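You operate a simulated robot arm through the tools that you are given. There is no shell and no other tool.

Carry out the task below with a simulated robot arm. There is one attempt and no reset: what you move stays moved.

TASK
Pour the white jug's sample into the test cylinder and test it.
Fine: nothing spilt, jug on the table, tester back in its holder. Set down upright: white jug.

Only the result counts: the job must be done as asked and must still hold three seconds after the hand-in. Knocking over, shifting, dropping, spilling or breaking anything else fails it.

THE ROBOT
A 6-joint arm with a two-finger gripper, fixed in place. Base frame: the origin is at the foot of the arm, x ahead of it, y to its left, z up. Readings come in cm, degrees, newtons and seconds.
Its first joint turns from -166.0 to 166.0 degrees. Payload 2.45 kg.
The TCP is the grasp point between the finger pads, 2 cm short of the fingertips. In the tool frame z runs along the fingers and y along their closing line. The gripper opens to 14 cm. The gripper's body begins 16.8 cm behind the TCP.
Orientation is that of the tool frame in the base frame, as a unit quaternion [w, x, y, z]. With the fingers straight down and closing along the base's y, the tool's x points along the base's -x, its y along +y and its z along -z.

THE INTERFACE
- The arm moves only by the tool step_arm. Its argument "plan" is a list of rows, each a list of 7 numbers: the shift along the tool's x, y, z in cm, then the turn, a rotation vector about the tool's x, y, z in degrees, then the gripper command, from -1 (fully open) to 1 (shut), values between in proportion. In form: [[tx, ty, tz, wx, wy, wz, fingers], ...]. A call has 1 to 20 rows; each row is the pose to reach, as a shift and turn from the pose commanded when the call began, along the tool's axes at that moment. A row lasts 0.2 s, in which the tool goes at most 5 cm and 8.6 degrees; a call with a longer step from one row to the next is refused whole, and so is a gripper value outside its range. Where a pose cannot be reached the arm comes as near as it can. A force on the tool above 40 N (or 10 N above the force at the start of the call, whichever is more), or a blocked arm, ends the call early, and 0.2 s more pass. The fingers move at their own pace (about 4.5 cm/s each) and stop on an object; they squeeze with about 20 N. The grip force told is the motor's: it shows also when the fingers shut on nothing. Time passes only in rows, and 0.2 s behind the last, so rows that repeat a pose let the fingers close. It gives the time, the measured TCP pose, the force on the tool (base axes), the opening and the grip force at its end, in the units of the frame above (readings bear some noise), with the torque about the TCP (base axes, N m) and any sound that the robot's microphone picked up.
- Cameras (640 x 400 px; columns grow to the right, rows downward): "scene" is fixed at [22.1, -65.06, 180.19]; the picture's right is [0.48, -0.88, 0.00], its down [-0.57, -0.31, -0.76] and it looks along [0.67, 0.36, -0.65] (base axes); focal length 349 px, centre (320, 200). "wrist" rides on the gripper at [7.8, 1.1, -20.9] in the tool frame; the picture's right is [-0.14, 0.99, 0.00], its down [-0.92, -0.13, -0.37] and it looks along [-0.37, -0.05, 0.93] (tool axes); focal length 280 px, centre (320, 200). There is no depth. A picture from a camera that has moved, and an enlarged one, comes with that camera's place and axes in the base frame and with its lens.
- get_image(camera): a new picture of that camera. No time passes.
- inspect(camera, box): a new picture of the part [left, top, right, bottom] of that camera's present view, enlarged. No time passes.
- close_job(): hands the job in; it is judged then, once.

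Places have to be worked out from the pictures, the camera data and where the tool is seen. Open the gripper and draw the arm clear of the work before you hand the job in, unless the task says otherwise.

The tools are called after "Emit:" by a JSON object that holds its "method" and its "body". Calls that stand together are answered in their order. step_arm: Moves the arm, as the interface text tells. Its arguments: {"type":"object","properties":{"plan":{"type":"array"}},"required":["plan"]} The other tools are called the same way: get_image (camera) takes a picture; inspect (camera, box) takes an enlarged picture of a part of a camera's view; close_job () hands the job in.

At the start:

```text
time: 0.0
tcp_pos: [56.57, 0.56, 147.97]
orientation: [0.0, 0.001, 1.0, 0.0]
force: [0.7, 0.0, 0.6]
moment: [0.02, 0.0, -0.01]
width: 14.01
grasp_force: 0.0
```

scene: 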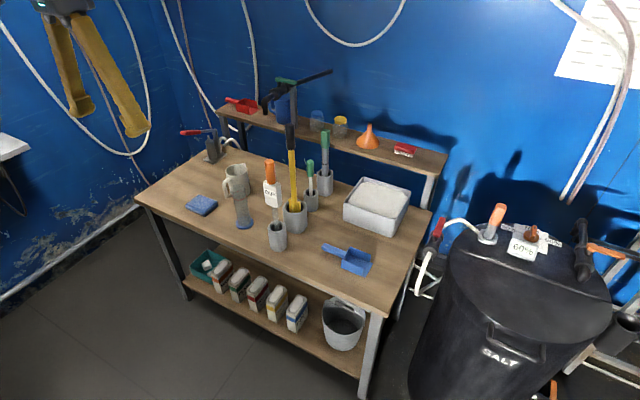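
wrist: 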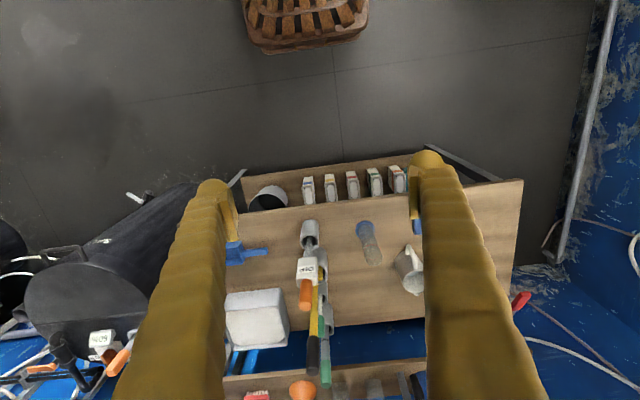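

I start with enlarged looks at the bench to identify the jug, test cylinder and tester.

Emit:
{"method": "inspect", "body": {"camera": "scene", "box": [180, 130, 340, 260]}}

Emit:
{"method": "inspect", "body": {"camera": "scene", "box": [240, 60, 440, 285]}}

Emit:
{"method": "inspect", "body": {"camera": "wrist", "box": [220, 190, 440, 400]}}

```text
3.08 times, centred on (260, 195) of scene
camera zoom: at [22.1, -65.06, 180.19], right [0.48, -0.88, 0.0], down [-0.57, -0.31, -0.76], along [0.67, 0.36, -0.65], focal length 1072 px, centre (505, 215)
```

zoom: 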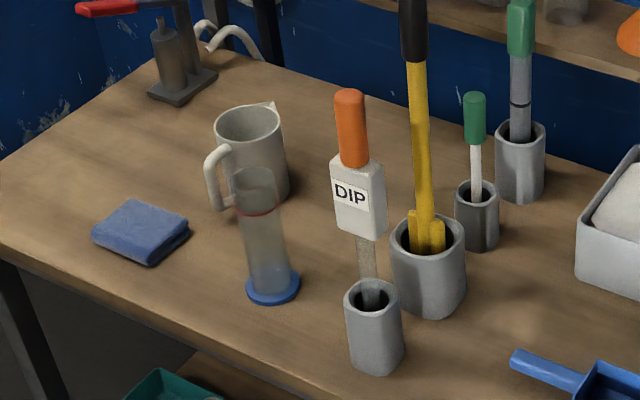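

```text
1.78 times, centred on (340, 172) of scene
camera zoom: at [22.1, -65.06, 180.19], right [0.48, -0.88, 0.0], down [-0.57, -0.31, -0.76], along [0.67, 0.36, -0.65], focal length 620 px, centre (284, 249)
```

zoom: 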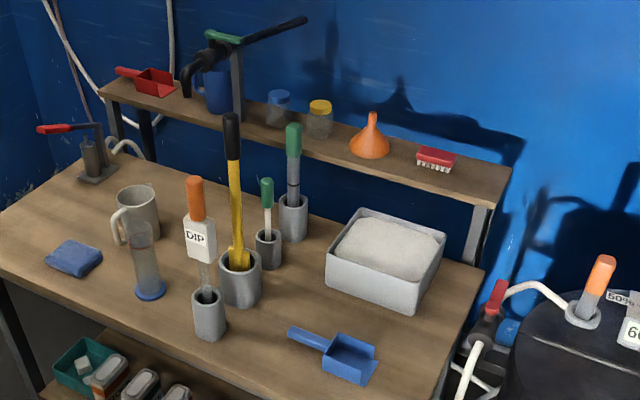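

```text
1.90 times, centred on (330, 295) of wrist
camera zoom: at [48.79, 1.6, 168.89], right [0.14, 0.99, 0.0], down [0.92, -0.13, 0.37], along [0.37, -0.05, -0.93], focal length 534 px, centre (301, 19)
```

zoom: 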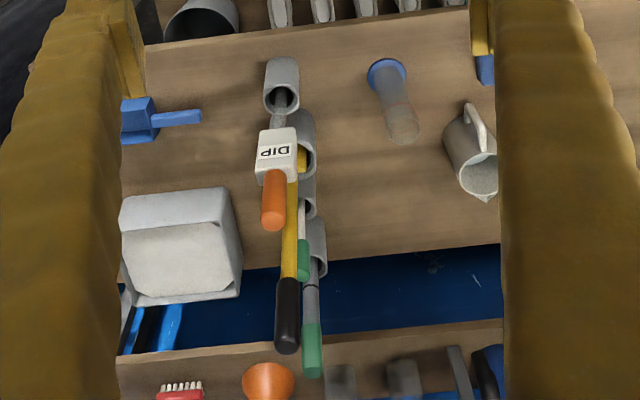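

Emit:
{"method": "inspect", "body": {"camera": "scene", "box": [210, 150, 290, 235]}}

Emit:
{"method": "inspect", "body": {"camera": "scene", "box": [250, 145, 340, 260]}}

Emit:
{"method": "inspect", "body": {"camera": "wrist", "box": [290, 200, 440, 310]}}

Emit:
{"method": "inspect", "body": {"camera": "scene", "box": [430, 180, 640, 400]}}

```text
4.71 times, centred on (250, 192) of scene
camera zoom: at [22.1, -65.06, 180.19], right [0.48, -0.88, 0.0], down [-0.57, -0.31, -0.76], along [0.67, 0.36, -0.65], focal length 1640 px, centre (649, 235)
```

zoom: 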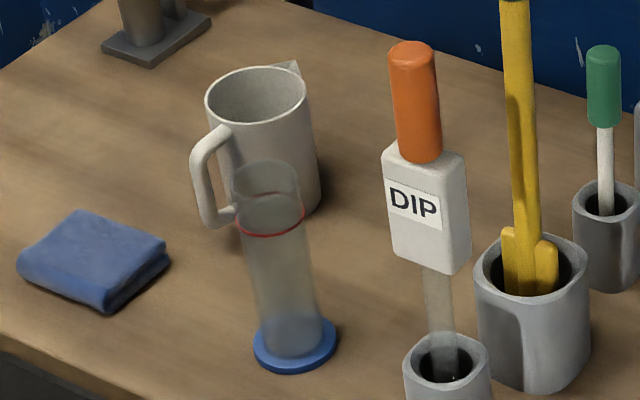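

```text
3.48 times, centred on (295, 202) of scene
camera zoom: at [22.1, -65.06, 180.19], right [0.48, -0.88, 0.0], down [-0.57, -0.31, -0.76], along [0.67, 0.36, -0.65], focal length 1212 px, centre (407, 191)
```

zoom: 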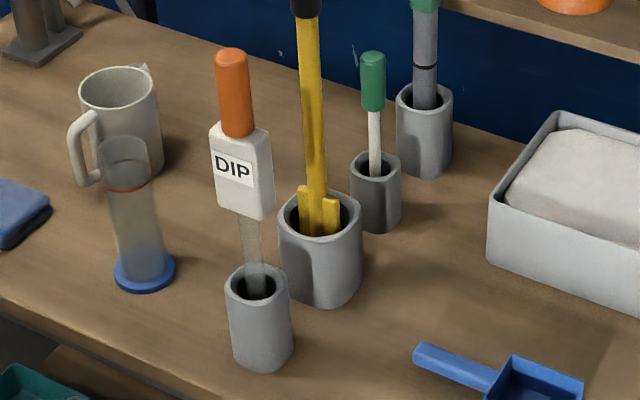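

```text
3.64 times, centred on (365, 255) of wrist
camera zoom: at [48.79, 1.6, 168.89], right [0.14, 0.99, 0.0], down [0.92, -0.13, 0.37], along [0.37, -0.05, -0.93], focal length 1020 px, centre (156, 0)
```

zoom: 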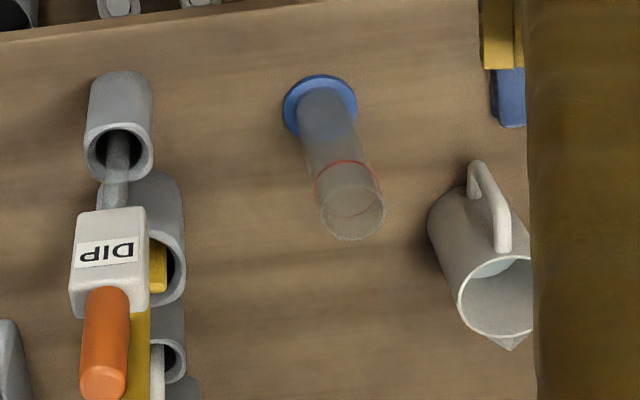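

```text
1.82 times, centred on (535, 290) of scene
camera zoom: at [22.1, -65.06, 180.19], right [0.48, -0.88, 0.0], down [-0.57, -0.31, -0.76], along [0.67, 0.36, -0.65], focal length 634 px, centre (-71, 36)
```

zoom: 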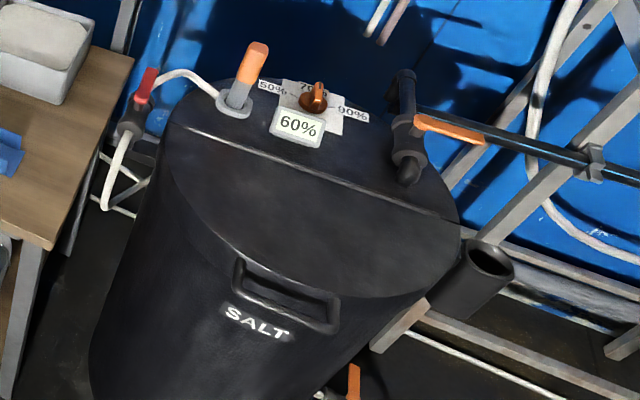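

The white jug (with light-blue liquid) stands at about (112, 24), the clear cylinder with a red fill line at about (98, 11), and the DIP tester in its holder near (94, -8); table top z≈79. I move the camera forward and left for a closer look into the jug.

Emit:
{"method": "step_arm", "body": {"plan": [[-4, 2.4, 0, 0, 0, 0, -1], [-8, 4.8, 0, 0, 0, 0, -1], [-12, 7.2, 0, 0, 0, 0, -1], [-16, 9.6, 0, 0, 0, 0, -1], [-20, 12, 0, 0, 0, 0, -1], [-24, 14.4, 0, 0, 0, 0, -1], [-28, 16.8, 0, 0, 0, 0, -1], [-32, 19.2, 0, 0, 0, 0, -1], [-32, 19.2, 0, 0, 0, 0, -1]]}}

```text
time: 2.0
tcp_pos: [87.85, 19.54, 147.16]
orientation: [0.004, 0.0, 1.0, 0.0]
force: [0.0, -1.1, -0.1]
moment: [-0.03, 0.02, 0.0]
width: 13.99
grasp_force: 0.1
out of reach, approached as far as the arm can: row 8, 9
```

The arm reached (88, 19.5, 147), about its limit tool-down at this height. Now I look from here.

Emit:
{"method": "get_image", "body": {"camera": "wrist"}}

Emit:
{"method": "get_image", "body": {"camera": "scene"}}

```text
taken
camera wrist: at [79.93, 20.54, 168.02], right [0.14, 0.99, 0.0], down [0.92, -0.13, 0.37], along [0.37, -0.05, -0.93], focal length 280 px, centre (320, 200)
```

wrist: 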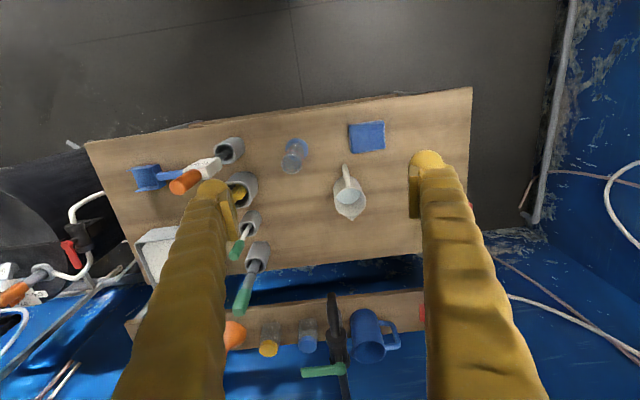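

```text
taken
```

scene: 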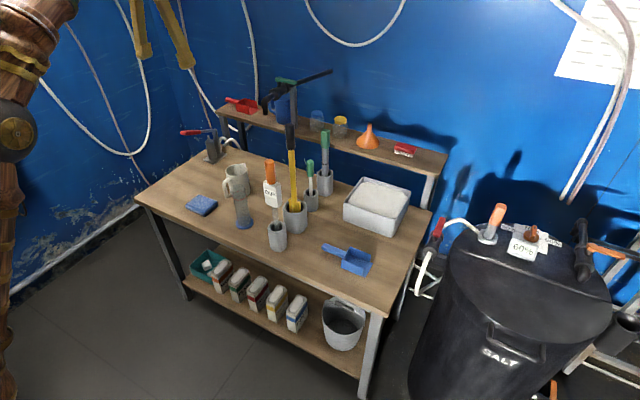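

Emit:
{"method": "inspect", "body": {"camera": "wrist", "box": [260, 100, 420, 240]}}

Emit:
{"method": "inspect", "body": {"camera": "wrist", "box": [310, 140, 390, 230]}}

Emit:
{"method": "inspect", "body": {"camera": "wrist", "box": [120, 120, 280, 290]}}

```text
2.86 times, centred on (340, 170) of wrist
camera zoom: at [79.93, 20.54, 168.02], right [0.14, 0.99, 0.0], down [0.92, -0.13, 0.37], along [0.37, -0.05, -0.93], focal length 801 px, centre (263, 286)
```

zoom: 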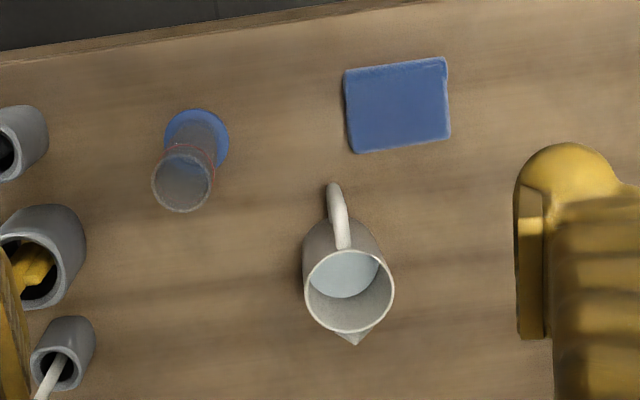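

```text
4.44 times, centred on (350, 185) of wrist
camera zoom: at [79.93, 20.54, 168.02], right [0.14, 0.99, 0.0], down [0.92, -0.13, 0.37], along [0.37, -0.05, -0.93], focal length 1246 px, centre (187, 267)
```

zoom: 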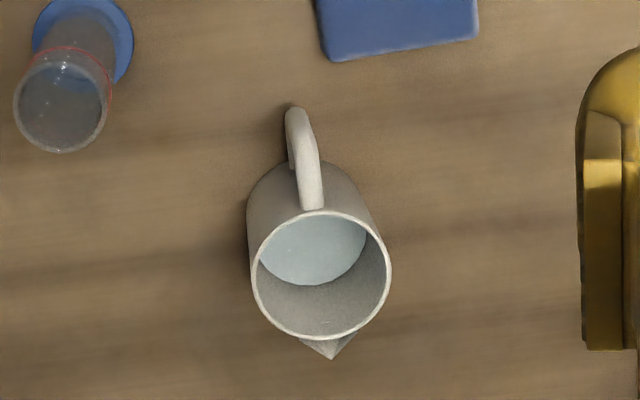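

```text
2.35 times, centred on (200, 205) of wrist
camera zoom: at [79.93, 20.54, 168.02], right [0.14, 0.99, 0.0], down [0.92, -0.13, 0.37], along [0.37, -0.05, -0.93], focal length 660 px, centre (602, 188)
```

zoom: 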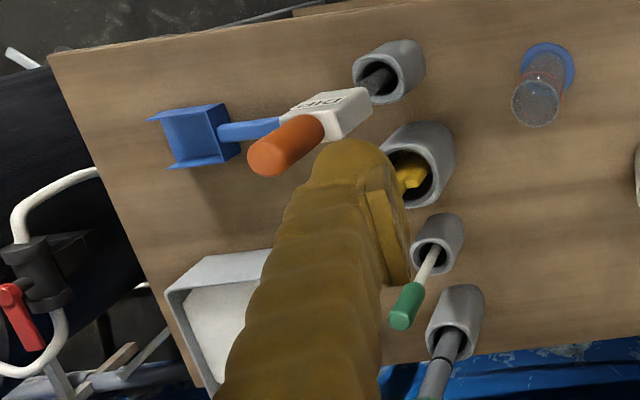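

Jug rim centre ≈ (112, 25, 92), spout pointing to +x and handle to -x; liquid fills roughly a third of it. I'll back off and roll the gripper 180° so the wrist camera will ride above the hand when I turn it horizontal.

Emit:
{"method": "step_arm", "body": {"plan": [[2, 0, 0, 0, 0, 8.4, -1], [4, 0, 0, 0, 0, 16.8, -1], [6, 0, 0, 0, 0, 25.2, -1], [8, 0, 0, 0, 0, 33.6, -1], [10, 0, 0, 0, 0, 42, -1], [12, 0, 0, 0, 0, 50.4, -1], [14, 0, 0, 0, 0, 58.8, -1], [16, 0, 0, 0, 0, 67.2, -1], [18, 0, 0, 0, 0, 75.6, -1], [20, 0, 0, 0, 0, 84, -1], [20, 0, 0, 0, 0, 92.4, -1], [20, 0, 0, 0, 0, 100.8, -1], [20, 0, 0, 0, 0, 109.2, -1], [20, 0, 0, 0, 0, 117.6, -1], [20, 0, 0, 0, 0, 126, -1], [20, 0, 0, 0, 0, 134.4, -1], [20, 0, 0, 0, 0, 142.8, -1], [20, 0, 0, 0, 0, 151.2, -1], [20, 0, 0, 0, 0, 159.6, -1], [20, 0, 0, 0, 0, 168, -1]]}}

```text
time: 6.2
tcp_pos: [68.07, 19.23, 147.05]
orientation: [0.0, 0.979, 0.206, 0.0]
force: [-0.6, -0.2, 1.1]
moment: [-0.01, -0.02, 0.03]
width: 14.0
grasp_force: 0.0
out of reach, approached as far as the arm can: row 19, 20
```

The roll stopped at 156° (joint limit), so the flipped hand isn't available; I undo the roll and will use the normal hand orientation.

Emit:
{"method": "step_arm", "body": {"plan": [[0, 0, 0, 0, 0, -8.4, -1], [0, 0, 0, 0, 0, -16.8, -1], [0, 0, 0, 0, 0, -25.2, -1], [0, 0, 0, 0, 0, -33.6, -1], [0, 0, 0, 0, 0, -42, -1], [0, 0, 0, 0, 0, -50.4, -1], [0, 0, 0, 0, 0, -58.8, -1], [0, 0, 0, 0, 0, -67.2, -1], [0, 0, 0, 0, 0, -75.6, -1], [0, 0, 0, 0, 0, -84, -1], [0, 0, 0, 0, 0, -92.4, -1], [0, 0, 0, 0, 0, -100.8, -1], [0, 0, 0, 0, 0, -109.2, -1], [0, 0, 0, 0, 0, -117.6, -1], [0, 0, 0, 0, 0, -126, -1], [0, 0, 0, 0, 0, -134.4, -1], [0, 0, 0, 0, 0, -142.8, -1], [0, 0, 0, 0, 0, -151.2, -1], [0, 0, 0, 0, 0, -156, -1], [0, 0, 0, 0, 0, -156, -1]]}}

```text
time: 10.4
tcp_pos: [67.93, 19.35, 147.05]
orientation: [0.0, 0.002, 1.0, 0.002]
force: [0.3, -0.2, 0.6]
moment: [-0.01, -0.01, 0.01]
width: 14.02
grasp_force: 0.1
```

The hand is back to straight down at (68, 19, 147). Now I pitch it toward horizontal (10° below) while lowering to about (78, 25, 120), in free space ahead of the bench.

Emit:
{"method": "step_arm", "body": {"plan": [[-1, 0.6, 2.7, 0, -8, 0, -1], [-2, 1.2, 5.4, 0, -16, 0, -1], [-3, 1.8, 8.1, 0, -24, 0, -1], [-4, 2.4, 10.8, 0, -32, 0, -1], [-5, 3, 13.5, 0, -40, 0, -1], [-6, 3.6, 16.2, 0, -48, 0, -1], [-7, 4.2, 18.9, 0, -56, 0, -1], [-8, 4.8, 21.6, 0, -64, 0, -1], [-9, 5.4, 24.3, 0, -72, 0, -1], [-10, 6, 27, 0, -80, 0, -1], [-10, 6, 27, 0, -80, 0, -1]]}}

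```text
time: 12.8
tcp_pos: [77.83, 25.72, 119.98]
orientation: [0.643, 0.002, 0.766, 0.0]
force: [0.9, -0.3, -0.1]
moment: [0.01, 0.02, 0.0]
width: 14.0
grasp_force: 0.2
```

Reached, tool now pointing forward 10° below horizontal. I check both views.

Emit:
{"method": "get_image", "body": {"camera": "wrist"}}

Emit:
{"method": "get_image", "body": {"camera": "scene"}}

```text
taken
camera wrist: at [55.98, 26.81, 116.05], right [0.03, 0.99, 0.14], down [-0.2, -0.13, 0.97], along [0.98, -0.06, 0.2], focal length 280 px, centre (320, 200)
```

wrist: 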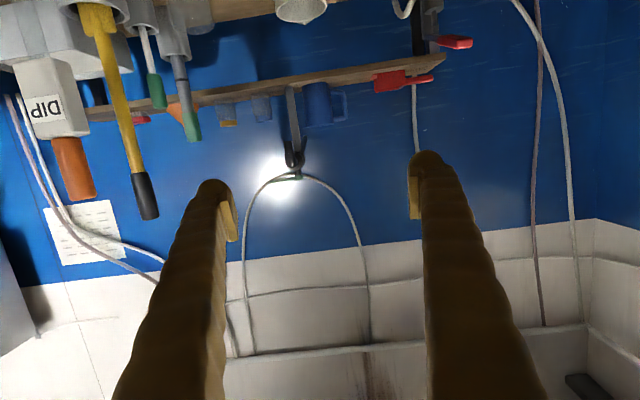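

```text
taken
```

scene: 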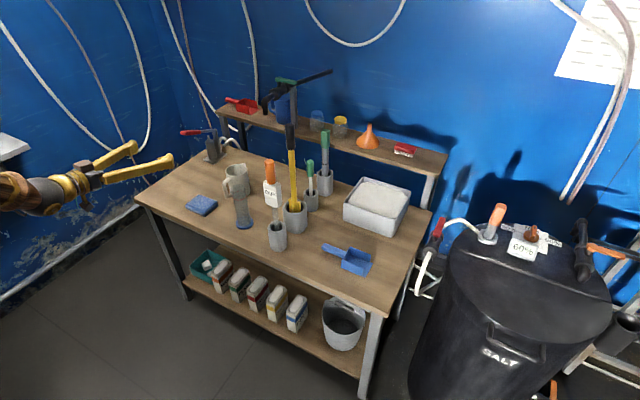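

The hand and view are fine. I lower the hand in front of the bench edge (TCP ≈ (82, 25, 92)) to sight the jug horizontally between the fingers.

Emit:
{"method": "step_arm", "body": {"plan": [[3, 0, 1, 0, 0, 0, -1], [6, 0, 2, 0, 0, 0, -1], [9, 0, 3, 0, 0, 0, -1], [12, -0.3, 4, 0, 0, 0, -1], [15, -0.5, 5, 0, 0, 0, -1], [18, -0.7, 6, 0, 0, 0, -1], [21, -0.7, 7, 0, 0, 0, -1], [24, -0.7, 8, 0, 0, 0, -1], [26.9, -0.7, 8.8, 0, 0, 0, -1], [26.9, -0.7, 8.8, 0, 0, 0, -1]]}}

Emit:
{"method": "get_image", "body": {"camera": "wrist"}}

Emit:
{"method": "get_image", "body": {"camera": "scene"}}

```text
time: 15.0
tcp_pos: [82.41, 25.53, 93.43]
orientation: [0.639, -0.001, 0.769, -0.012]
force: [-0.8, 0.1, 0.7]
moment: [0.01, 0.0, 0.0]
width: 13.98
grasp_force: 0.1
out of reach, approached as far as the arm can: row 8, 9, 10
```

```text
taken
camera wrist: at [60.45, 26.81, 89.56], right [0.04, 0.99, 0.12], down [-0.2, -0.11, 0.97], along [0.98, -0.06, 0.19], focal length 280 px, centre (320, 200)
```

wrist: 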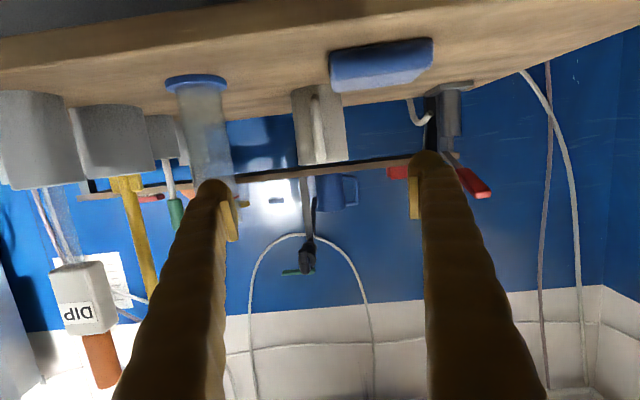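

```text
taken
```

scene: 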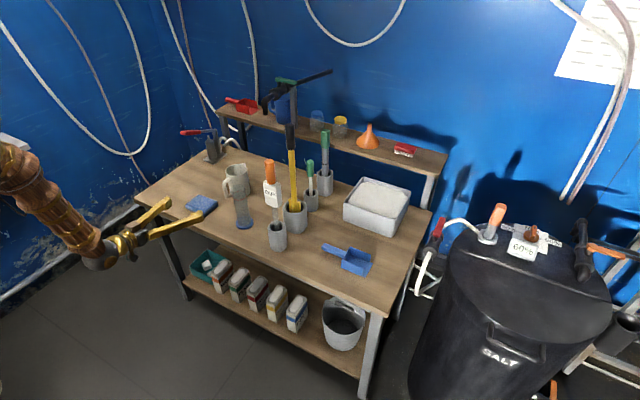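

Low and close in, the wrist reaches its pitch limit (TCP z 93.4 instead of 92); farther out should be easier. I zoom in on the jug and cylinder for precise sighting.

Emit:
{"method": "inspect", "body": {"camera": "wrist", "box": [150, 60, 440, 200]}}

Emit:
{"method": "inspect", "body": {"camera": "wrist", "box": [270, 70, 370, 180]}}

Emit:
{"method": "inspect", "body": {"camera": "wrist", "box": [0, 70, 250, 240]}}

```text
2.21 times, centred on (295, 130) of wrist
camera zoom: at [60.45, 26.81, 89.56], right [0.04, 0.99, 0.12], down [-0.2, -0.11, 0.97], along [0.98, -0.06, 0.19], focal length 619 px, centre (375, 354)
```

zoom: 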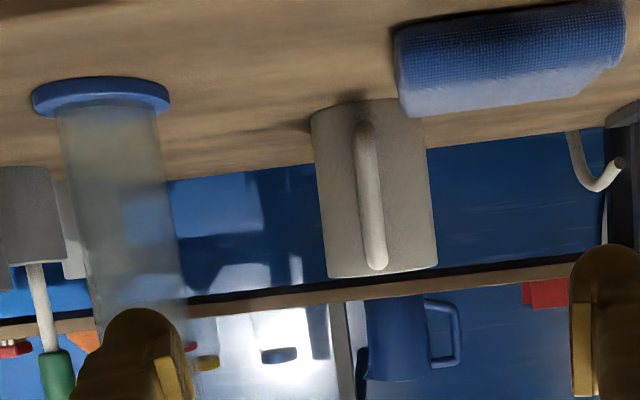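

```text
3.64 times, centred on (320, 125) of wrist
camera zoom: at [60.45, 26.81, 89.56], right [0.04, 0.99, 0.12], down [-0.2, -0.11, 0.97], along [0.98, -0.06, 0.19], focal length 1020 px, centre (320, 473)
```

zoom: 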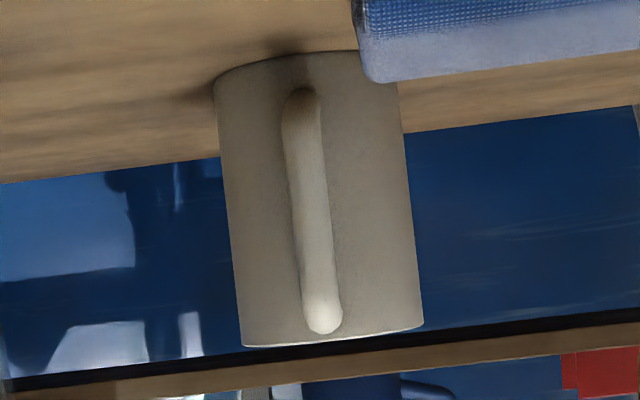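

```text
2.35 times, centred on (125, 155) of wrist
camera zoom: at [60.45, 26.81, 89.56], right [0.04, 0.99, 0.12], down [-0.2, -0.11, 0.97], along [0.98, -0.06, 0.19], focal length 660 px, centre (779, 306)
```

zoom: 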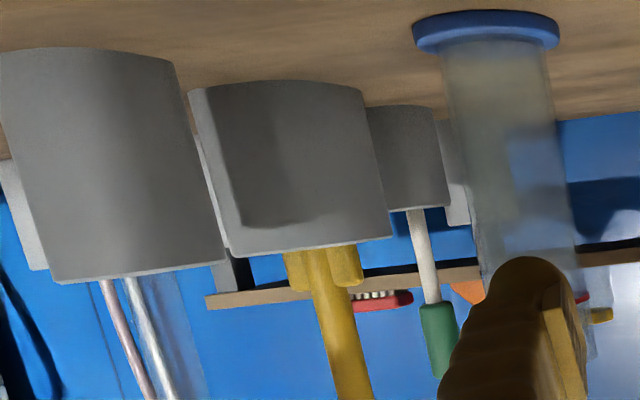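

Jug axis is confirmed at (112.2, 25.1), Ø≈9.3 cm, z from ≈79.7 to 92.4, with its handle pointing straight at the robot. Before grasping, I test with the empty hand how far it can pitch past vertical at the future pouring spot, well above the cylinder.

Emit:
{"method": "step_arm", "body": {"plan": [[-4.92, 0, -0.87, 0, 0, 0, -1], [-9.84, 0, -1.74, 0, 0, 0, -1], [-14.76, 0, -2.61, 0, 0, 0, -1], [-19.7, 0, -3.48, 0, 0, 0, -1], [-24.6, 0, -4.35, 0, 0, 0, -1], [-24.8, -1.2, -3.6, 0, 8, 0, -1], [-24.9, -2.4, -2.9, 0, 16, 0, -1], [-25, -3.6, -2.2, 0, 24, 0, -1], [-25.1, -4.8, -1.5, 0, 32, 0, -1], [-25.3, -6, -0.8, 0, 40, 0, -1], [-25.4, -7.2, 0, 0, 48, 0, -1], [-25.5, -8.4, 0.7, 0, 56, 0, -1], [-25.6, -9.6, 1.4, 0, 64, 0, -1], [-25.8, -10.8, 2.1, 0, 72, 0, -1], [-25.9, -12, 2.8, 0, 80, 0, -1], [-26, -13.2, 3.6, 0, 86, 0, -1], [-26.2, -14, 4.5, 0, 90, 0, -1], [-26.2, -14, 4.5, 0, 96, 0, -1], [-26.2, -14, 4.5, 0, 102, 0, -1], [-26.2, -14, 4.5, 0, 102, 0, -1]]}}

```text
refused: row 4 steps farther than a row can; nothing moved
```

Emit:
{"method": "step_arm", "body": {"plan": [[-4.8, 0, -0.8, 0, 0, 0, -1], [-9.6, 0, -1.6, 0, 0, 0, -1], [-14.4, 0, -2.4, 0, 0, 0, -1], [-19.2, 0, -3.2, 0, 0, 0, -1], [-24, 0, -4, 0, 0, 0, -1], [-24.8, -1.2, -3.6, 0, 8, 0, -1], [-24.9, -2.4, -2.9, 0, 16, 0, -1], [-25, -3.6, -2.2, 0, 24, 0, -1], [-25.1, -4.8, -1.5, 0, 32, 0, -1], [-25.3, -6, -0.8, 0, 40, 0, -1], [-25.4, -7.2, 0, 0, 48, 0, -1], [-25.5, -8.4, 0.7, 0, 56, 0, -1], [-25.6, -9.6, 1.4, 0, 64, 0, -1], [-25.8, -10.8, 2.1, 0, 72, 0, -1], [-25.9, -12, 2.8, 0, 80, 0, -1], [-26, -13.2, 3.6, 0, 86, 0, -1], [-26.2, -14, 4.5, 0, 90, 0, -1], [-26.2, -14, 4.5, 0, 96, 0, -1], [-26.2, -14, 4.5, 0, 102, 0, -1], [-26.2, -14, 4.5, 0, 102, 0, -1]]}}

Emit:
{"method": "get_image", "body": {"camera": "wrist"}}

Emit:
{"method": "get_image", "body": {"camera": "scene"}}

```text
time: 19.2
tcp_pos: [91.36, 11.49, 118.21]
orientation: [-0.192, 0.003, 0.981, 0.002]
force: [-0.3, 0.7, -0.1]
moment: [-0.01, 0.0, 0.02]
width: 14.02
grasp_force: 0.0
```

```text
taken
camera wrist: at [92.01, 12.5, 140.55], right [0.13, 0.99, -0.05], down [0.99, -0.13, -0.01], along [-0.01, -0.05, -1.0], focal length 280 px, centre (320, 200)
```

wrist: 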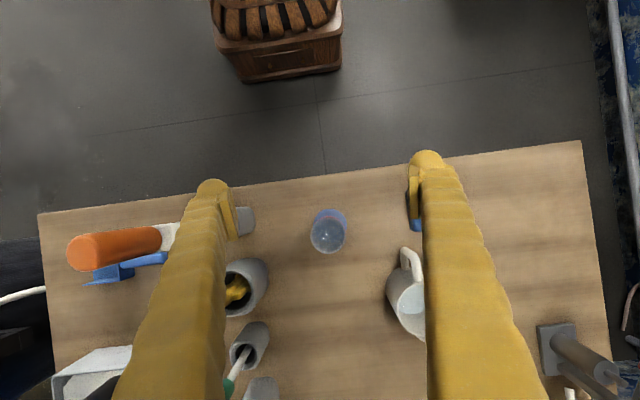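

```text
taken
```

scene: 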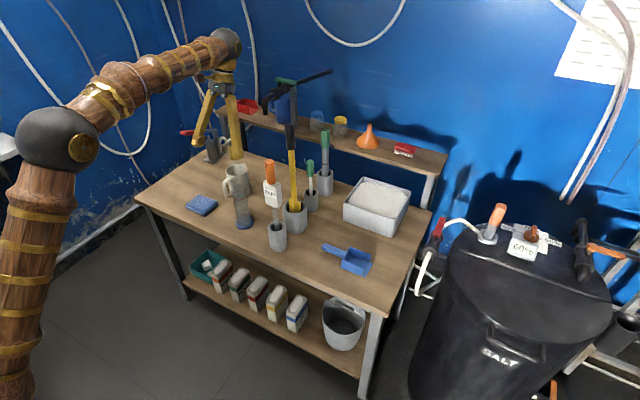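

The hand pitched to 112° (22° past vertical) there without trouble, so a horizontal-ish grasp allows >100° of jug tilt. This view looks straight down at the cylinder, so I zoom for its exact position.

Emit:
{"method": "inspect", "body": {"camera": "wrist", "box": [290, 190, 370, 270]}}

Emit:
{"method": "inspect", "body": {"camera": "wrist", "box": [200, 180, 430, 350]}}

```text
5.00 times, centred on (330, 230) of wrist
camera zoom: at [92.01, 12.5, 140.55], right [0.13, 0.99, -0.05], down [0.99, -0.13, -0.01], along [-0.01, -0.05, -1.0], focal length 1402 px, centre (270, 50)
```

zoom: 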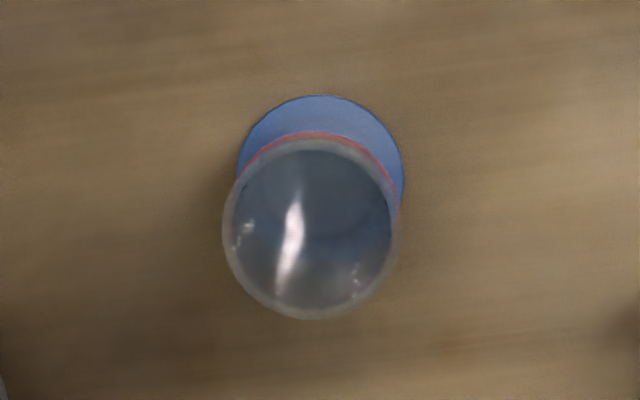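

```text
2.35 times, centred on (315, 265) of wrist
camera zoom: at [92.01, 12.5, 140.55], right [0.13, 0.99, -0.05], down [0.99, -0.13, -0.01], along [-0.01, -0.05, -1.0], focal length 660 px, centre (332, 47)
```

zoom: 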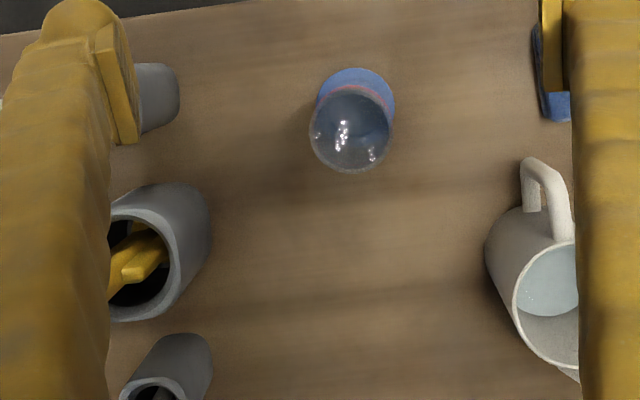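

Cylinder axis pinned at (97.1, 10.8), top z≈97.9, inner Ø≈4.7, red line z≈94.5. Now I go to the pre-grasp pose in front of the jug: TCP (92, 25.1, 102), pitch 10°, fingers at 12.5 cm.

Emit:
{"method": "step_arm", "body": {"plan": [[-0.05, 1.05, -0.02, 0, -7.85, 0, -0.78], [-0.1, 2.1, -0.04, 0, -15.7, 0, -0.78], [-0.15, 3.15, -0.06, 0, -23.55, 0, -0.78], [-0.2, 4.2, -0.08, 0, -31.4, 0, -0.78], [-0.25, 5.25, -0.1, 0, -39.25, 0, -0.78], [-0.3, 6.3, -0.12, 0, -47.1, 0, -0.78], [-0.35, 7.35, -0.14, 0, -54.95, 0, -0.78], [-0.4, 8.4, -0.16, 0, -62.8, 0, -0.78], [-0.45, 9.45, -0.18, 0, -70.65, 0, -0.78], [-0.5, 10.5, -0.2, 0, -78.5, 0, -0.78], [-0.55, 11.55, -0.22, 0, -86.35, 0, -0.78], [-0.6, 12.6, -0.24, 0, -94.2, 0, -0.78], [-0.6, 13.6, -0.24, 0, -102.1, 0, -0.78], [-2.12, 13.6, 3.5, 0, -102.1, 0, -0.78], [-3.64, 13.6, 7.25, 0, -102.1, 0, -0.78], [-5.16, 13.6, 11, 0, -102.1, 0, -0.78], [-6.69, 13.6, 14.77, 0, -102.1, 0, -0.78], [-6.69, 13.6, 14.77, 0, -102.1, 0, -0.78]]}}

Emit:
{"method": "get_image", "body": {"camera": "wrist"}}

Emit:
{"method": "get_image", "body": {"camera": "scene"}}

```text
time: 23.0
tcp_pos: [92.19, 25.0, 101.94]
orientation: [0.643, 0.002, 0.766, 0.0]
force: [-0.1, -0.5, -0.4]
moment: [0.01, 0.02, 0.0]
width: 12.46
grasp_force: 0.1
```

```text
taken
camera wrist: at [70.34, 26.29, 97.94], right [0.03, 0.99, 0.14], down [-0.2, -0.13, 0.97], along [0.98, -0.06, 0.2], focal length 280 px, centre (320, 200)
```

wrist: 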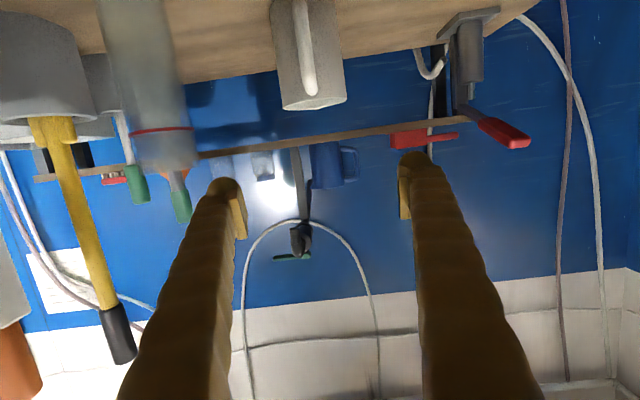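

```text
taken
```

scene: 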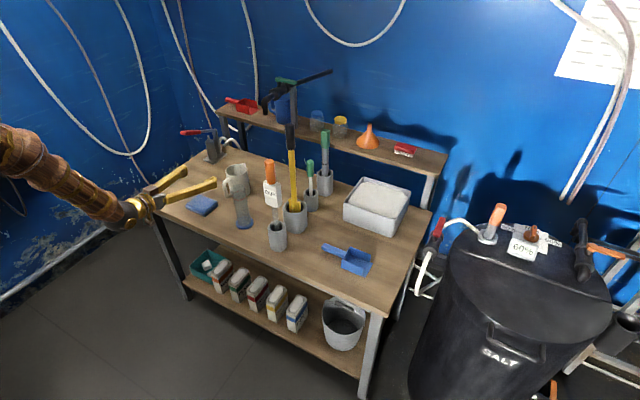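

Jug lies centred between the open fingers (y≈25.0). I advance about half the way along the diagonal approach and check.

Emit:
{"method": "step_arm", "body": {"plan": [[1.55, 0, 3.1, 0, 0, 0, -0.78], [3.1, 0, 6.2, 0, 0, 0, -0.78], [4.65, 0, 9.2, 0, 0, 0, -0.78], [6.2, 0, 12.3, 0, 0, 0, -0.78], [6.2, 0, 12.3, 0, 0, 0, -0.78]]}}

Emit:
{"method": "get_image", "body": {"camera": "wrist"}}

Emit:
{"method": "inspect", "body": {"camera": "scene", "box": [130, 120, 330, 260]}}

```text
time: 24.2
tcp_pos: [103.19, 25.08, 93.79]
orientation: [0.643, 0.003, 0.766, -0.001]
force: [-0.7, -0.6, 0.6]
moment: [-0.05, 0.0, -0.02]
width: 12.47
grasp_force: 0.1
```

```text
taken
camera wrist: at [81.27, 26.25, 89.73], right [0.03, 0.99, 0.14], down [-0.2, -0.13, 0.97], along [0.98, -0.06, 0.2], focal length 280 px, centre (320, 200)
```

wrist: 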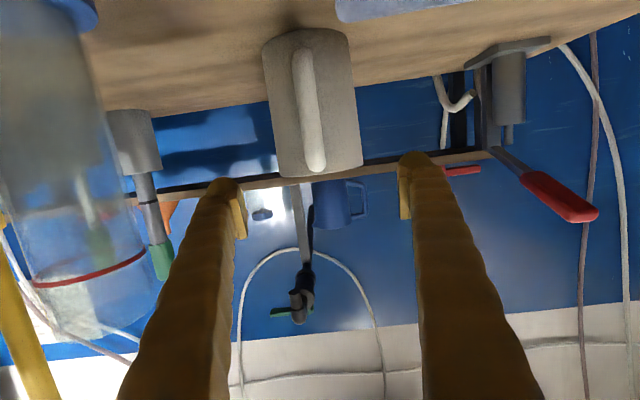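

```text
2.86 times, centred on (230, 190) of scene
camera zoom: at [22.1, -65.06, 180.19], right [0.48, -0.88, 0.0], down [-0.57, -0.31, -0.76], along [0.67, 0.36, -0.65], focal length 996 px, centre (577, 229)
```

zoom: 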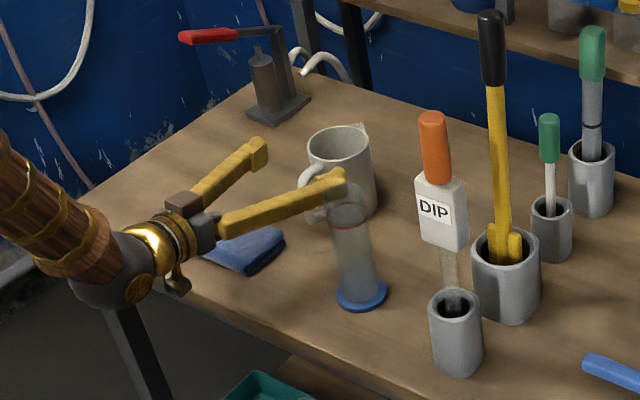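

Alignment is good (jug y≈24.9–25.0, fingers centred at 25.05). I advance the rest of the way to TCP (112.2, 25, 87) with fingers still open.

Emit:
{"method": "step_arm", "body": {"plan": [[1.3, -0.03, 2.5, 0, 0, 0, -0.78], [2.6, -0.06, 5, 0, 0, 0, -0.78], [3.9, -0.08, 7.5, 0, 0, 0, -0.78], [5.13, -0.1, 10, 0, 0, 0, -0.78], [5.13, -0.1, 10, 0, 0, 0, -0.78]]}}

Emit:
{"method": "get_image", "body": {"camera": "wrist"}}

Emit:
{"method": "inspect", "body": {"camera": "scene", "box": [130, 120, 330, 260]}}

```text
time: 25.4
tcp_pos: [112.18, 24.83, 86.92]
orientation: [0.643, 0.003, 0.766, -0.001]
force: [-0.5, 0.0, 0.2]
moment: [0.0, 0.02, 0.0]
width: 12.46
grasp_force: 0.2
```

```text
taken
camera wrist: at [90.26, 26.04, 83.06], right [0.03, 0.99, 0.14], down [-0.2, -0.13, 0.97], along [0.98, -0.06, 0.2], focal length 280 px, centre (320, 200)
```

wrist: 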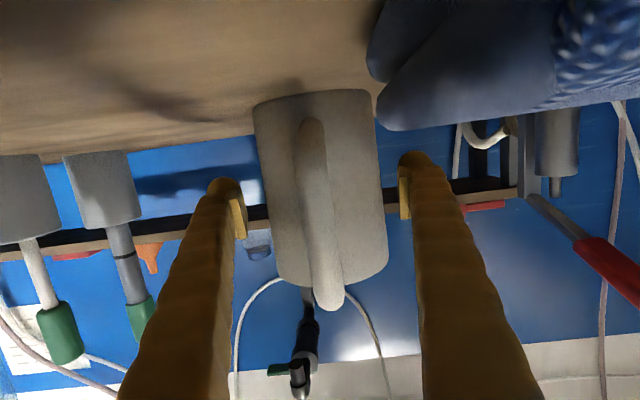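

```text
2.86 times, centred on (230, 190) of scene
camera zoom: at [22.1, -65.06, 180.19], right [0.48, -0.88, 0.0], down [-0.57, -0.31, -0.76], along [0.67, 0.36, -0.65], focal length 996 px, centre (577, 229)
```

zoom: 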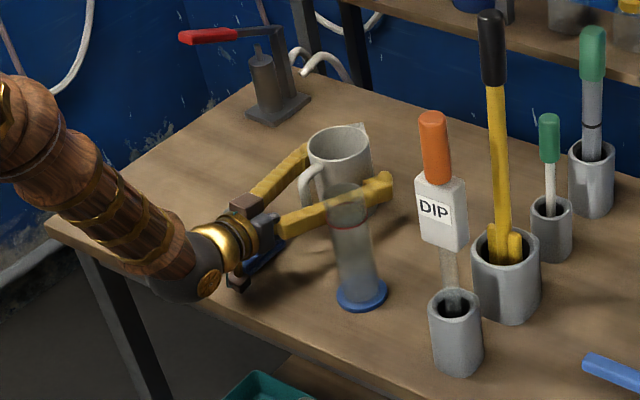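

The jug sits centred between the pads. I close the fingers on it.

Emit:
{"method": "step_arm", "body": {"plan": [[0, 0, 0, 0, 0, 0, 1], [0, 0, 0, 0, 0, 0, 1], [0, 0, 0, 0, 0, 0, 1], [0, 0, 0, 0, 0, 0, 1], [0, 0, 0, 0, 0, 0, 1]]}}

Emit:
{"method": "get_image", "body": {"camera": "wrist"}}

```text
time: 26.6
tcp_pos: [112.2, 24.91, 87.13]
orientation: [0.643, 0.002, 0.766, 0.0]
force: [-0.5, 0.7, 1.0]
moment: [-0.06, 0.04, -0.02]
width: 9.1
grasp_force: 20.3
```

```text
taken
camera wrist: at [90.25, 26.05, 83.08], right [0.03, 0.99, 0.14], down [-0.2, -0.13, 0.97], along [0.98, -0.06, 0.2], focal length 280 px, centre (320, 200)
```

wrist: 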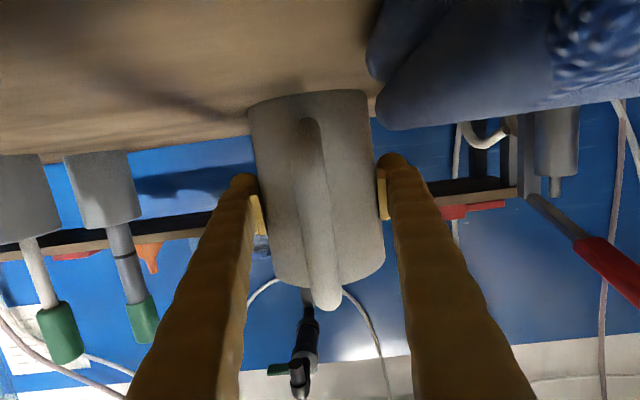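

Grip holds 9.1 cm at 20 N. I lift the jug gently straight up by 3 cm first and check the load.

Emit:
{"method": "step_arm", "body": {"plan": [[-0.5, 0, -0.09, 0, 0, 0, 1], [-1.2, 0, -0.21, 0, 0, 0, 1], [-2, 0, -0.35, 0, 0, 0, 1], [-2.7, 0, -0.48, 0, 0, 0, 1], [-2.96, 0, -0.52, 0, 0, 0, 1], [-2.96, 0, -0.52, 0, 0, 0, 1], [-2.96, 0, -0.52, 0, 0, 0, 1]]}}

Emit:
{"method": "inspect", "body": {"camera": "scene", "box": [180, 130, 320, 240]}}

Emit:
{"method": "get_image", "body": {"camera": "wrist"}}

```text
time: 28.2
tcp_pos: [112.06, 24.83, 90.12]
orientation: [0.644, 0.003, 0.765, -0.001]
force: [-0.6, 0.4, -3.0]
moment: [-0.01, -0.08, 0.01]
width: 9.08
grasp_force: 19.9
```

```text
3.64 times, centred on (250, 185) of scene
camera zoom: at [22.1, -65.06, 180.19], right [0.48, -0.88, 0.0], down [-0.57, -0.31, -0.76], along [0.67, 0.36, -0.65], focal length 1268 px, centre (574, 254)
```

zoom: 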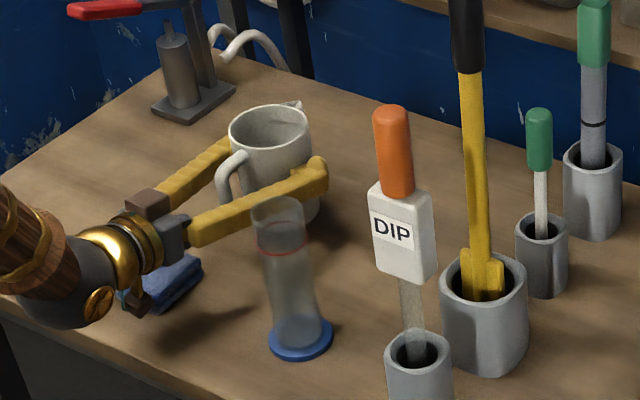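

```text
taken
camera wrist: at [90.17, 25.99, 86.02], right [0.03, 0.99, 0.14], down [-0.2, -0.13, 0.97], along [0.98, -0.06, 0.2], focal length 280 px, centre (320, 200)
```

wrist: 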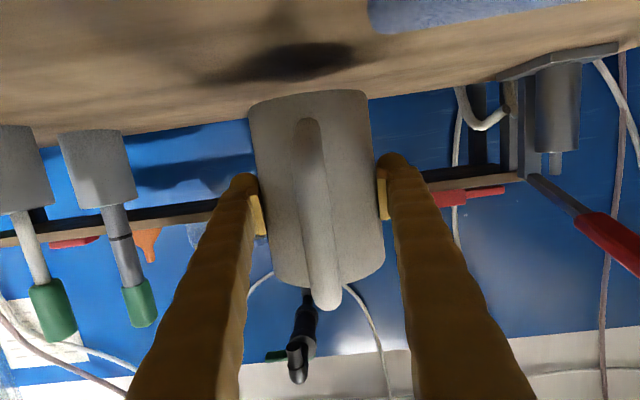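

The jug is off the table (about 3 N load) and steady in the grip. I raise it 22 cm and carry it over to just behind the cylinder, keeping it upright.

Emit:
{"method": "step_arm", "body": {"plan": [[-0.99, 0, -0.17, 0, 0, 0, 1], [-2.96, 0, -0.52, 0, 0, 0, 1], [-5.42, 0, -0.96, 0, 0, 0, 1], [-7.88, 0, -1.39, 0, 0, 0, 1], [-10.34, 0, -1.83, 0, 0, 0, 1], [-12.8, 0, -2.26, 0, 0, 0, 1], [-15.27, 0, -2.7, 0, 0, 0, 1], [-17.73, 0, -3.13, 0, 0, 0, 1], [-19.7, 0, -3.48, 0, 0, 0, 1], [-21.18, 0, -3.74, 0, 0, 0, 1], [-21.67, 0, -3.83, 0, 0, 0, 1], [-21.59, -0.56, -4.77, 0, 0, 0, 1], [-21.42, -1.68, -6.65, 0, 0, 0, 1], [-21.16, -3.36, -9.47, 0, 0, 0, 1], [-20.86, -5.32, -12.76, 0, 0, 0, 1], [-20.57, -7.28, -16.05, 0, 0, 0, 1], [-20.27, -9.24, -19.34, 0, 0, 0, 1], [-19.97, -11.2, -22.63, 0, 0, 0, 1], [-19.76, -12.6, -24.98, 0, 0, 0, 1], [-19.61, -13.58, -26.63, 0, 0, 0, 1]]}}

Emit:
{"method": "get_image", "body": {"camera": "wrist"}}

Emit:
{"method": "get_image", "body": {"camera": "scene"}}

Emit:
{"method": "inspect", "body": {"camera": "scene", "box": [140, 80, 320, 240]}}

```text
time: 32.4
tcp_pos: [89.13, 11.36, 113.99]
orientation: [0.643, 0.003, 0.766, -0.001]
force: [-1.3, -0.2, -3.3]
moment: [0.0, -0.06, 0.01]
width: 9.08
grasp_force: 20.2
```

```text
taken
camera wrist: at [67.24, 12.63, 109.92], right [0.03, 0.99, 0.14], down [-0.2, -0.13, 0.97], along [0.98, -0.06, 0.2], focal length 280 px, centre (320, 200)
```

wrist: 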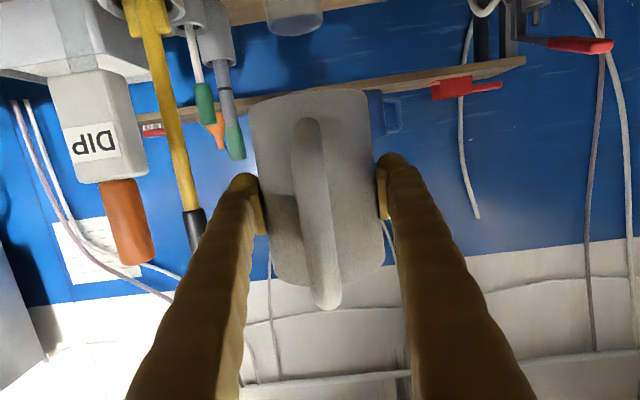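

```text
taken
```

scene: 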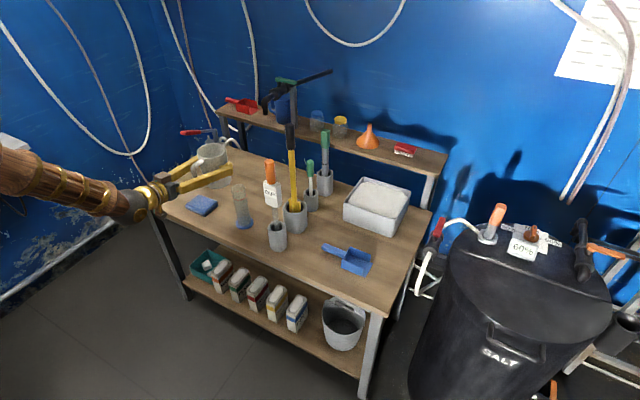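

```text
2.50 times, centred on (230, 160) of scene
camera zoom: at [22.1, -65.06, 180.19], right [0.48, -0.88, 0.0], down [-0.57, -0.31, -0.76], along [0.67, 0.36, -0.65], focal length 871 px, centre (545, 300)
```

zoom: 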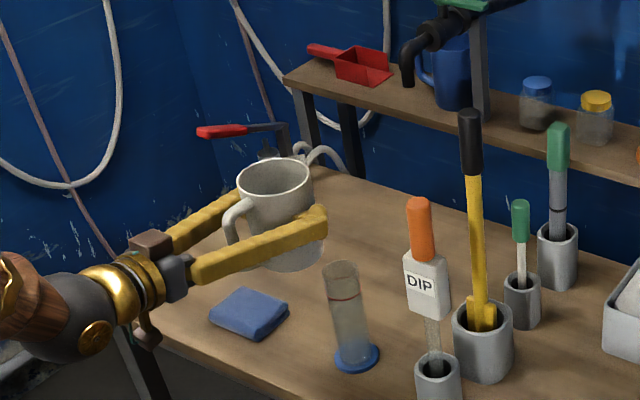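

Jug is held upright behind the cylinder. I zoom tightly to check where the spout tip is relative to the hand.

Emit:
{"method": "inspect", "body": {"camera": "scene", "box": [185, 130, 265, 190]}}

```text
6.67 times, centred on (225, 160) of scene
camera zoom: at [22.1, -65.06, 180.19], right [0.48, -0.88, 0.0], down [-0.57, -0.31, -0.76], along [0.67, 0.36, -0.65], focal length 2324 px, centre (953, 467)
```

zoom: 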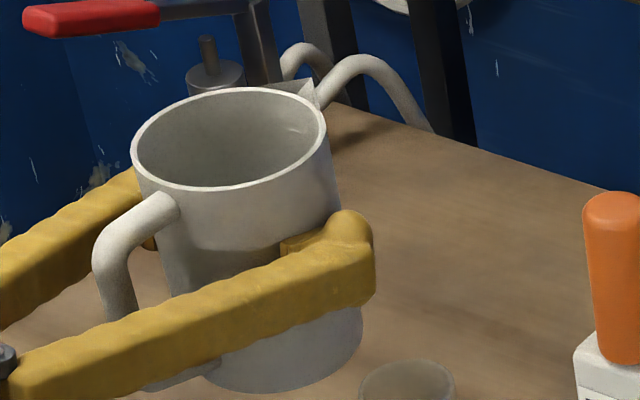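

The spout tip is about 5.9 cm ahead of the grip axis and 5.4 cm above it, as planned. I tilt slowly to 40° (still well below the pouring angle) and then lower so the lip is about 6 cm above the cylinder's mouth, then check.

Emit:
{"method": "step_arm", "body": {"plan": [[0.01, -0.06, -0.05, 0, 3, 0, 1], [0.02, -0.11, -0.1, 0, 7, 0, 1], [0.03, -0.17, -0.15, 0, 11, 0, 1], [0.04, -0.22, -0.2, 0, 15, 0, 1], [0.05, -0.28, -0.25, 0, 19, 0, 1], [0.06, -0.33, -0.3, 0, 23, 0, 1], [0.07, -0.39, -0.35, 0, 27, 0, 1], [0.08, -0.44, -0.4, 0, 31, 0, 1], [0.09, -0.5, -0.45, 0, 35, 0, 1], [0.09, -0.55, -0.49, 0, 38, 0, 1], [0.09, -0.55, -0.49, 0, 40, 0, 1], [1.5, -0.55, -0.24, 0, 40, 0, 1], [3.5, -0.55, 0.11, 0, 40, 0, 1], [5.7, -0.55, 0.5, 0, 40, 0, 1], [7.9, -0.55, 0.9, 0, 40, 0, 1], [9.4, -0.55, 1.15, 0, 40, 0, 1], [9.94, -0.55, 1.25, 0, 40, 0, 1], [9.94, -0.55, 1.25, 0, 40, 0, 1]]}}

Emit:
{"method": "get_image", "body": {"camera": "wrist"}}

Emit:
{"method": "inspect", "body": {"camera": "scene", "box": [170, 110, 290, 240]}}

```text
time: 36.2
tcp_pos: [88.75, 10.89, 103.89]
orientation: [0.342, 0.003, 0.94, 0.0]
force: [-1.2, 0.3, -4.0]
moment: [0.01, -0.05, -0.01]
width: 9.04
grasp_force: 20.2
out of reach, approached as far as the arm can: row 8, 9
```

```text
taken
camera wrist: at [69.27, 12.07, 114.91], right [0.11, 0.99, 0.09], down [0.47, -0.13, 0.87], along [0.88, -0.05, -0.48], focal length 280 px, centre (320, 200)
```

wrist: 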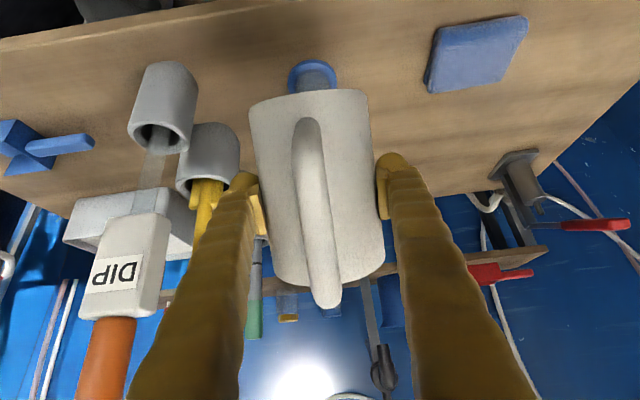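

```text
3.08 times, centred on (230, 175) of scene
camera zoom: at [22.1, -65.06, 180.19], right [0.48, -0.88, 0.0], down [-0.57, -0.31, -0.76], along [0.67, 0.36, -0.65], focal length 1072 px, centre (597, 277)
```

zoom: 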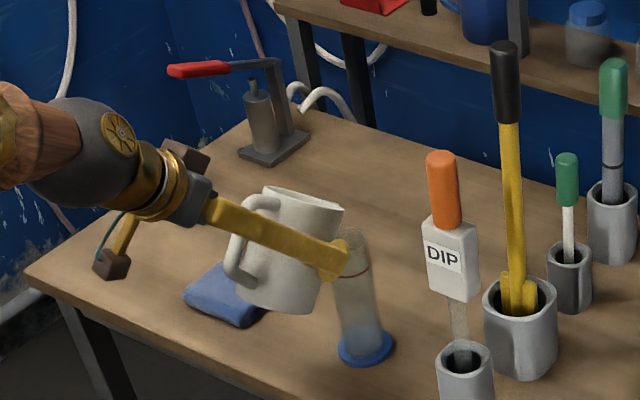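

Tilt is 40° and nothing has flowed. I zoom to verify the lip position over the cylinder mouth.

Emit:
{"method": "inspect", "body": {"camera": "scene", "box": [205, 155, 265, 205]}}

Emit:
{"method": "inspect", "body": {"camera": "wrist", "box": [240, 50, 400, 170]}}

```text
8.00 times, centred on (235, 180) of scene
camera zoom: at [22.1, -65.06, 180.19], right [0.48, -0.88, 0.0], down [-0.57, -0.31, -0.76], along [0.67, 0.36, -0.65], focal length 2788 px, centre (1000, 360)
```

zoom: 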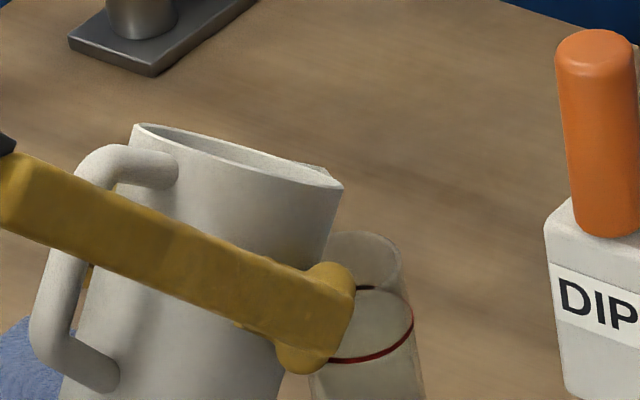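

```text
3.33 times, centred on (320, 110) of wrist
camera zoom: at [69.27, 12.07, 114.91], right [0.11, 0.99, 0.09], down [0.47, -0.13, 0.87], along [0.88, -0.05, -0.48], focal length 935 px, centre (320, 500)
```

zoom: 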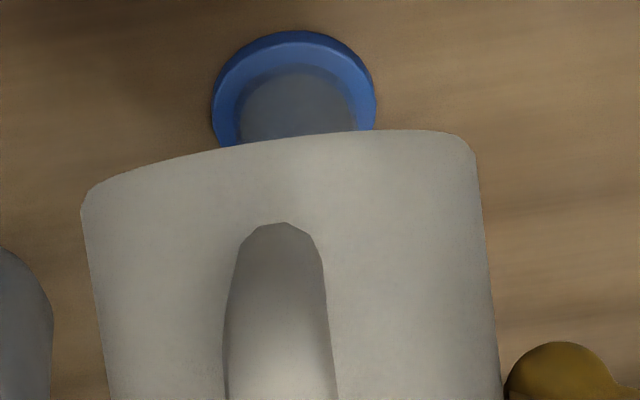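

Geometry matches the model: lip ≈ (96.7, 10.9, 104), above the cylinder's mouth centre. I continue to 55° tilt while lowering the lip to about 2.5 cm above the mouth.

Emit:
{"method": "step_arm", "body": {"plan": [[0.15, -0.02, 0.2, 0, 2, 0, 1], [0.35, -0.04, 0.45, 0, 5, 0, 1], [0.55, -0.06, 0.7, 0, 8, 0, 1], [0.75, -0.08, 0.95, 0, 11, 0, 1], [0.9, -0.08, 1.1, 0, 13.5, 0, 1], [0.93, -0.08, 1.18, 0, 15, 0, 1], [0.93, -0.08, 1.18, 0, 15, 0, 1], [0.93, -0.08, 1.18, 0, 15, 0, 1]]}}

Emit:
{"method": "inspect", "body": {"camera": "scene", "box": [205, 155, 265, 235]}}

Emit:
{"method": "get_image", "body": {"camera": "wrist"}}

```text
time: 38.0
tcp_pos: [88.59, 10.86, 102.55]
orientation: [0.217, 0.002, 0.976, 0.001]
force: [-0.3, 0.4, -3.5]
moment: [0.0, -0.08, 0.0]
width: 9.02
grasp_force: 20.0
```

```text
5.00 times, centred on (235, 195) of scene
camera zoom: at [22.1, -65.06, 180.19], right [0.48, -0.88, 0.0], down [-0.57, -0.31, -0.76], along [0.67, 0.36, -0.65], focal length 1743 px, centre (745, 225)
```

zoom: 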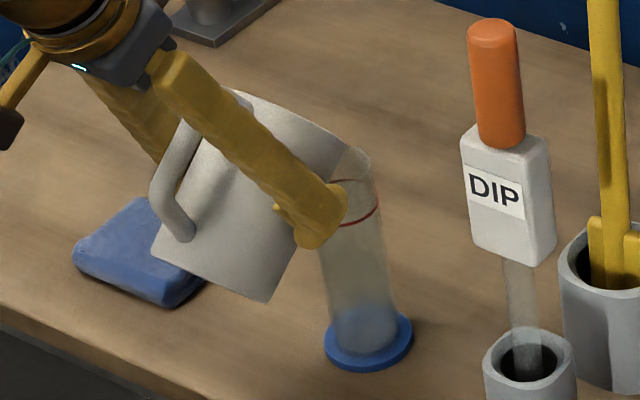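

```text
taken
camera wrist: at [72.8, 11.95, 118.12], right [0.13, 0.99, 0.06], down [0.68, -0.13, 0.72], along [0.72, -0.05, -0.69], focal length 280 px, centre (320, 200)
```

wrist: 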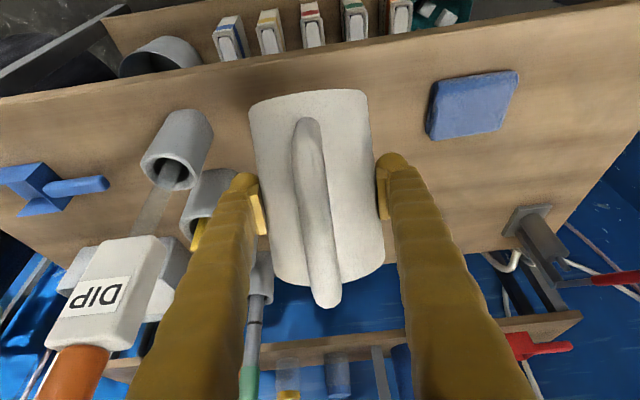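

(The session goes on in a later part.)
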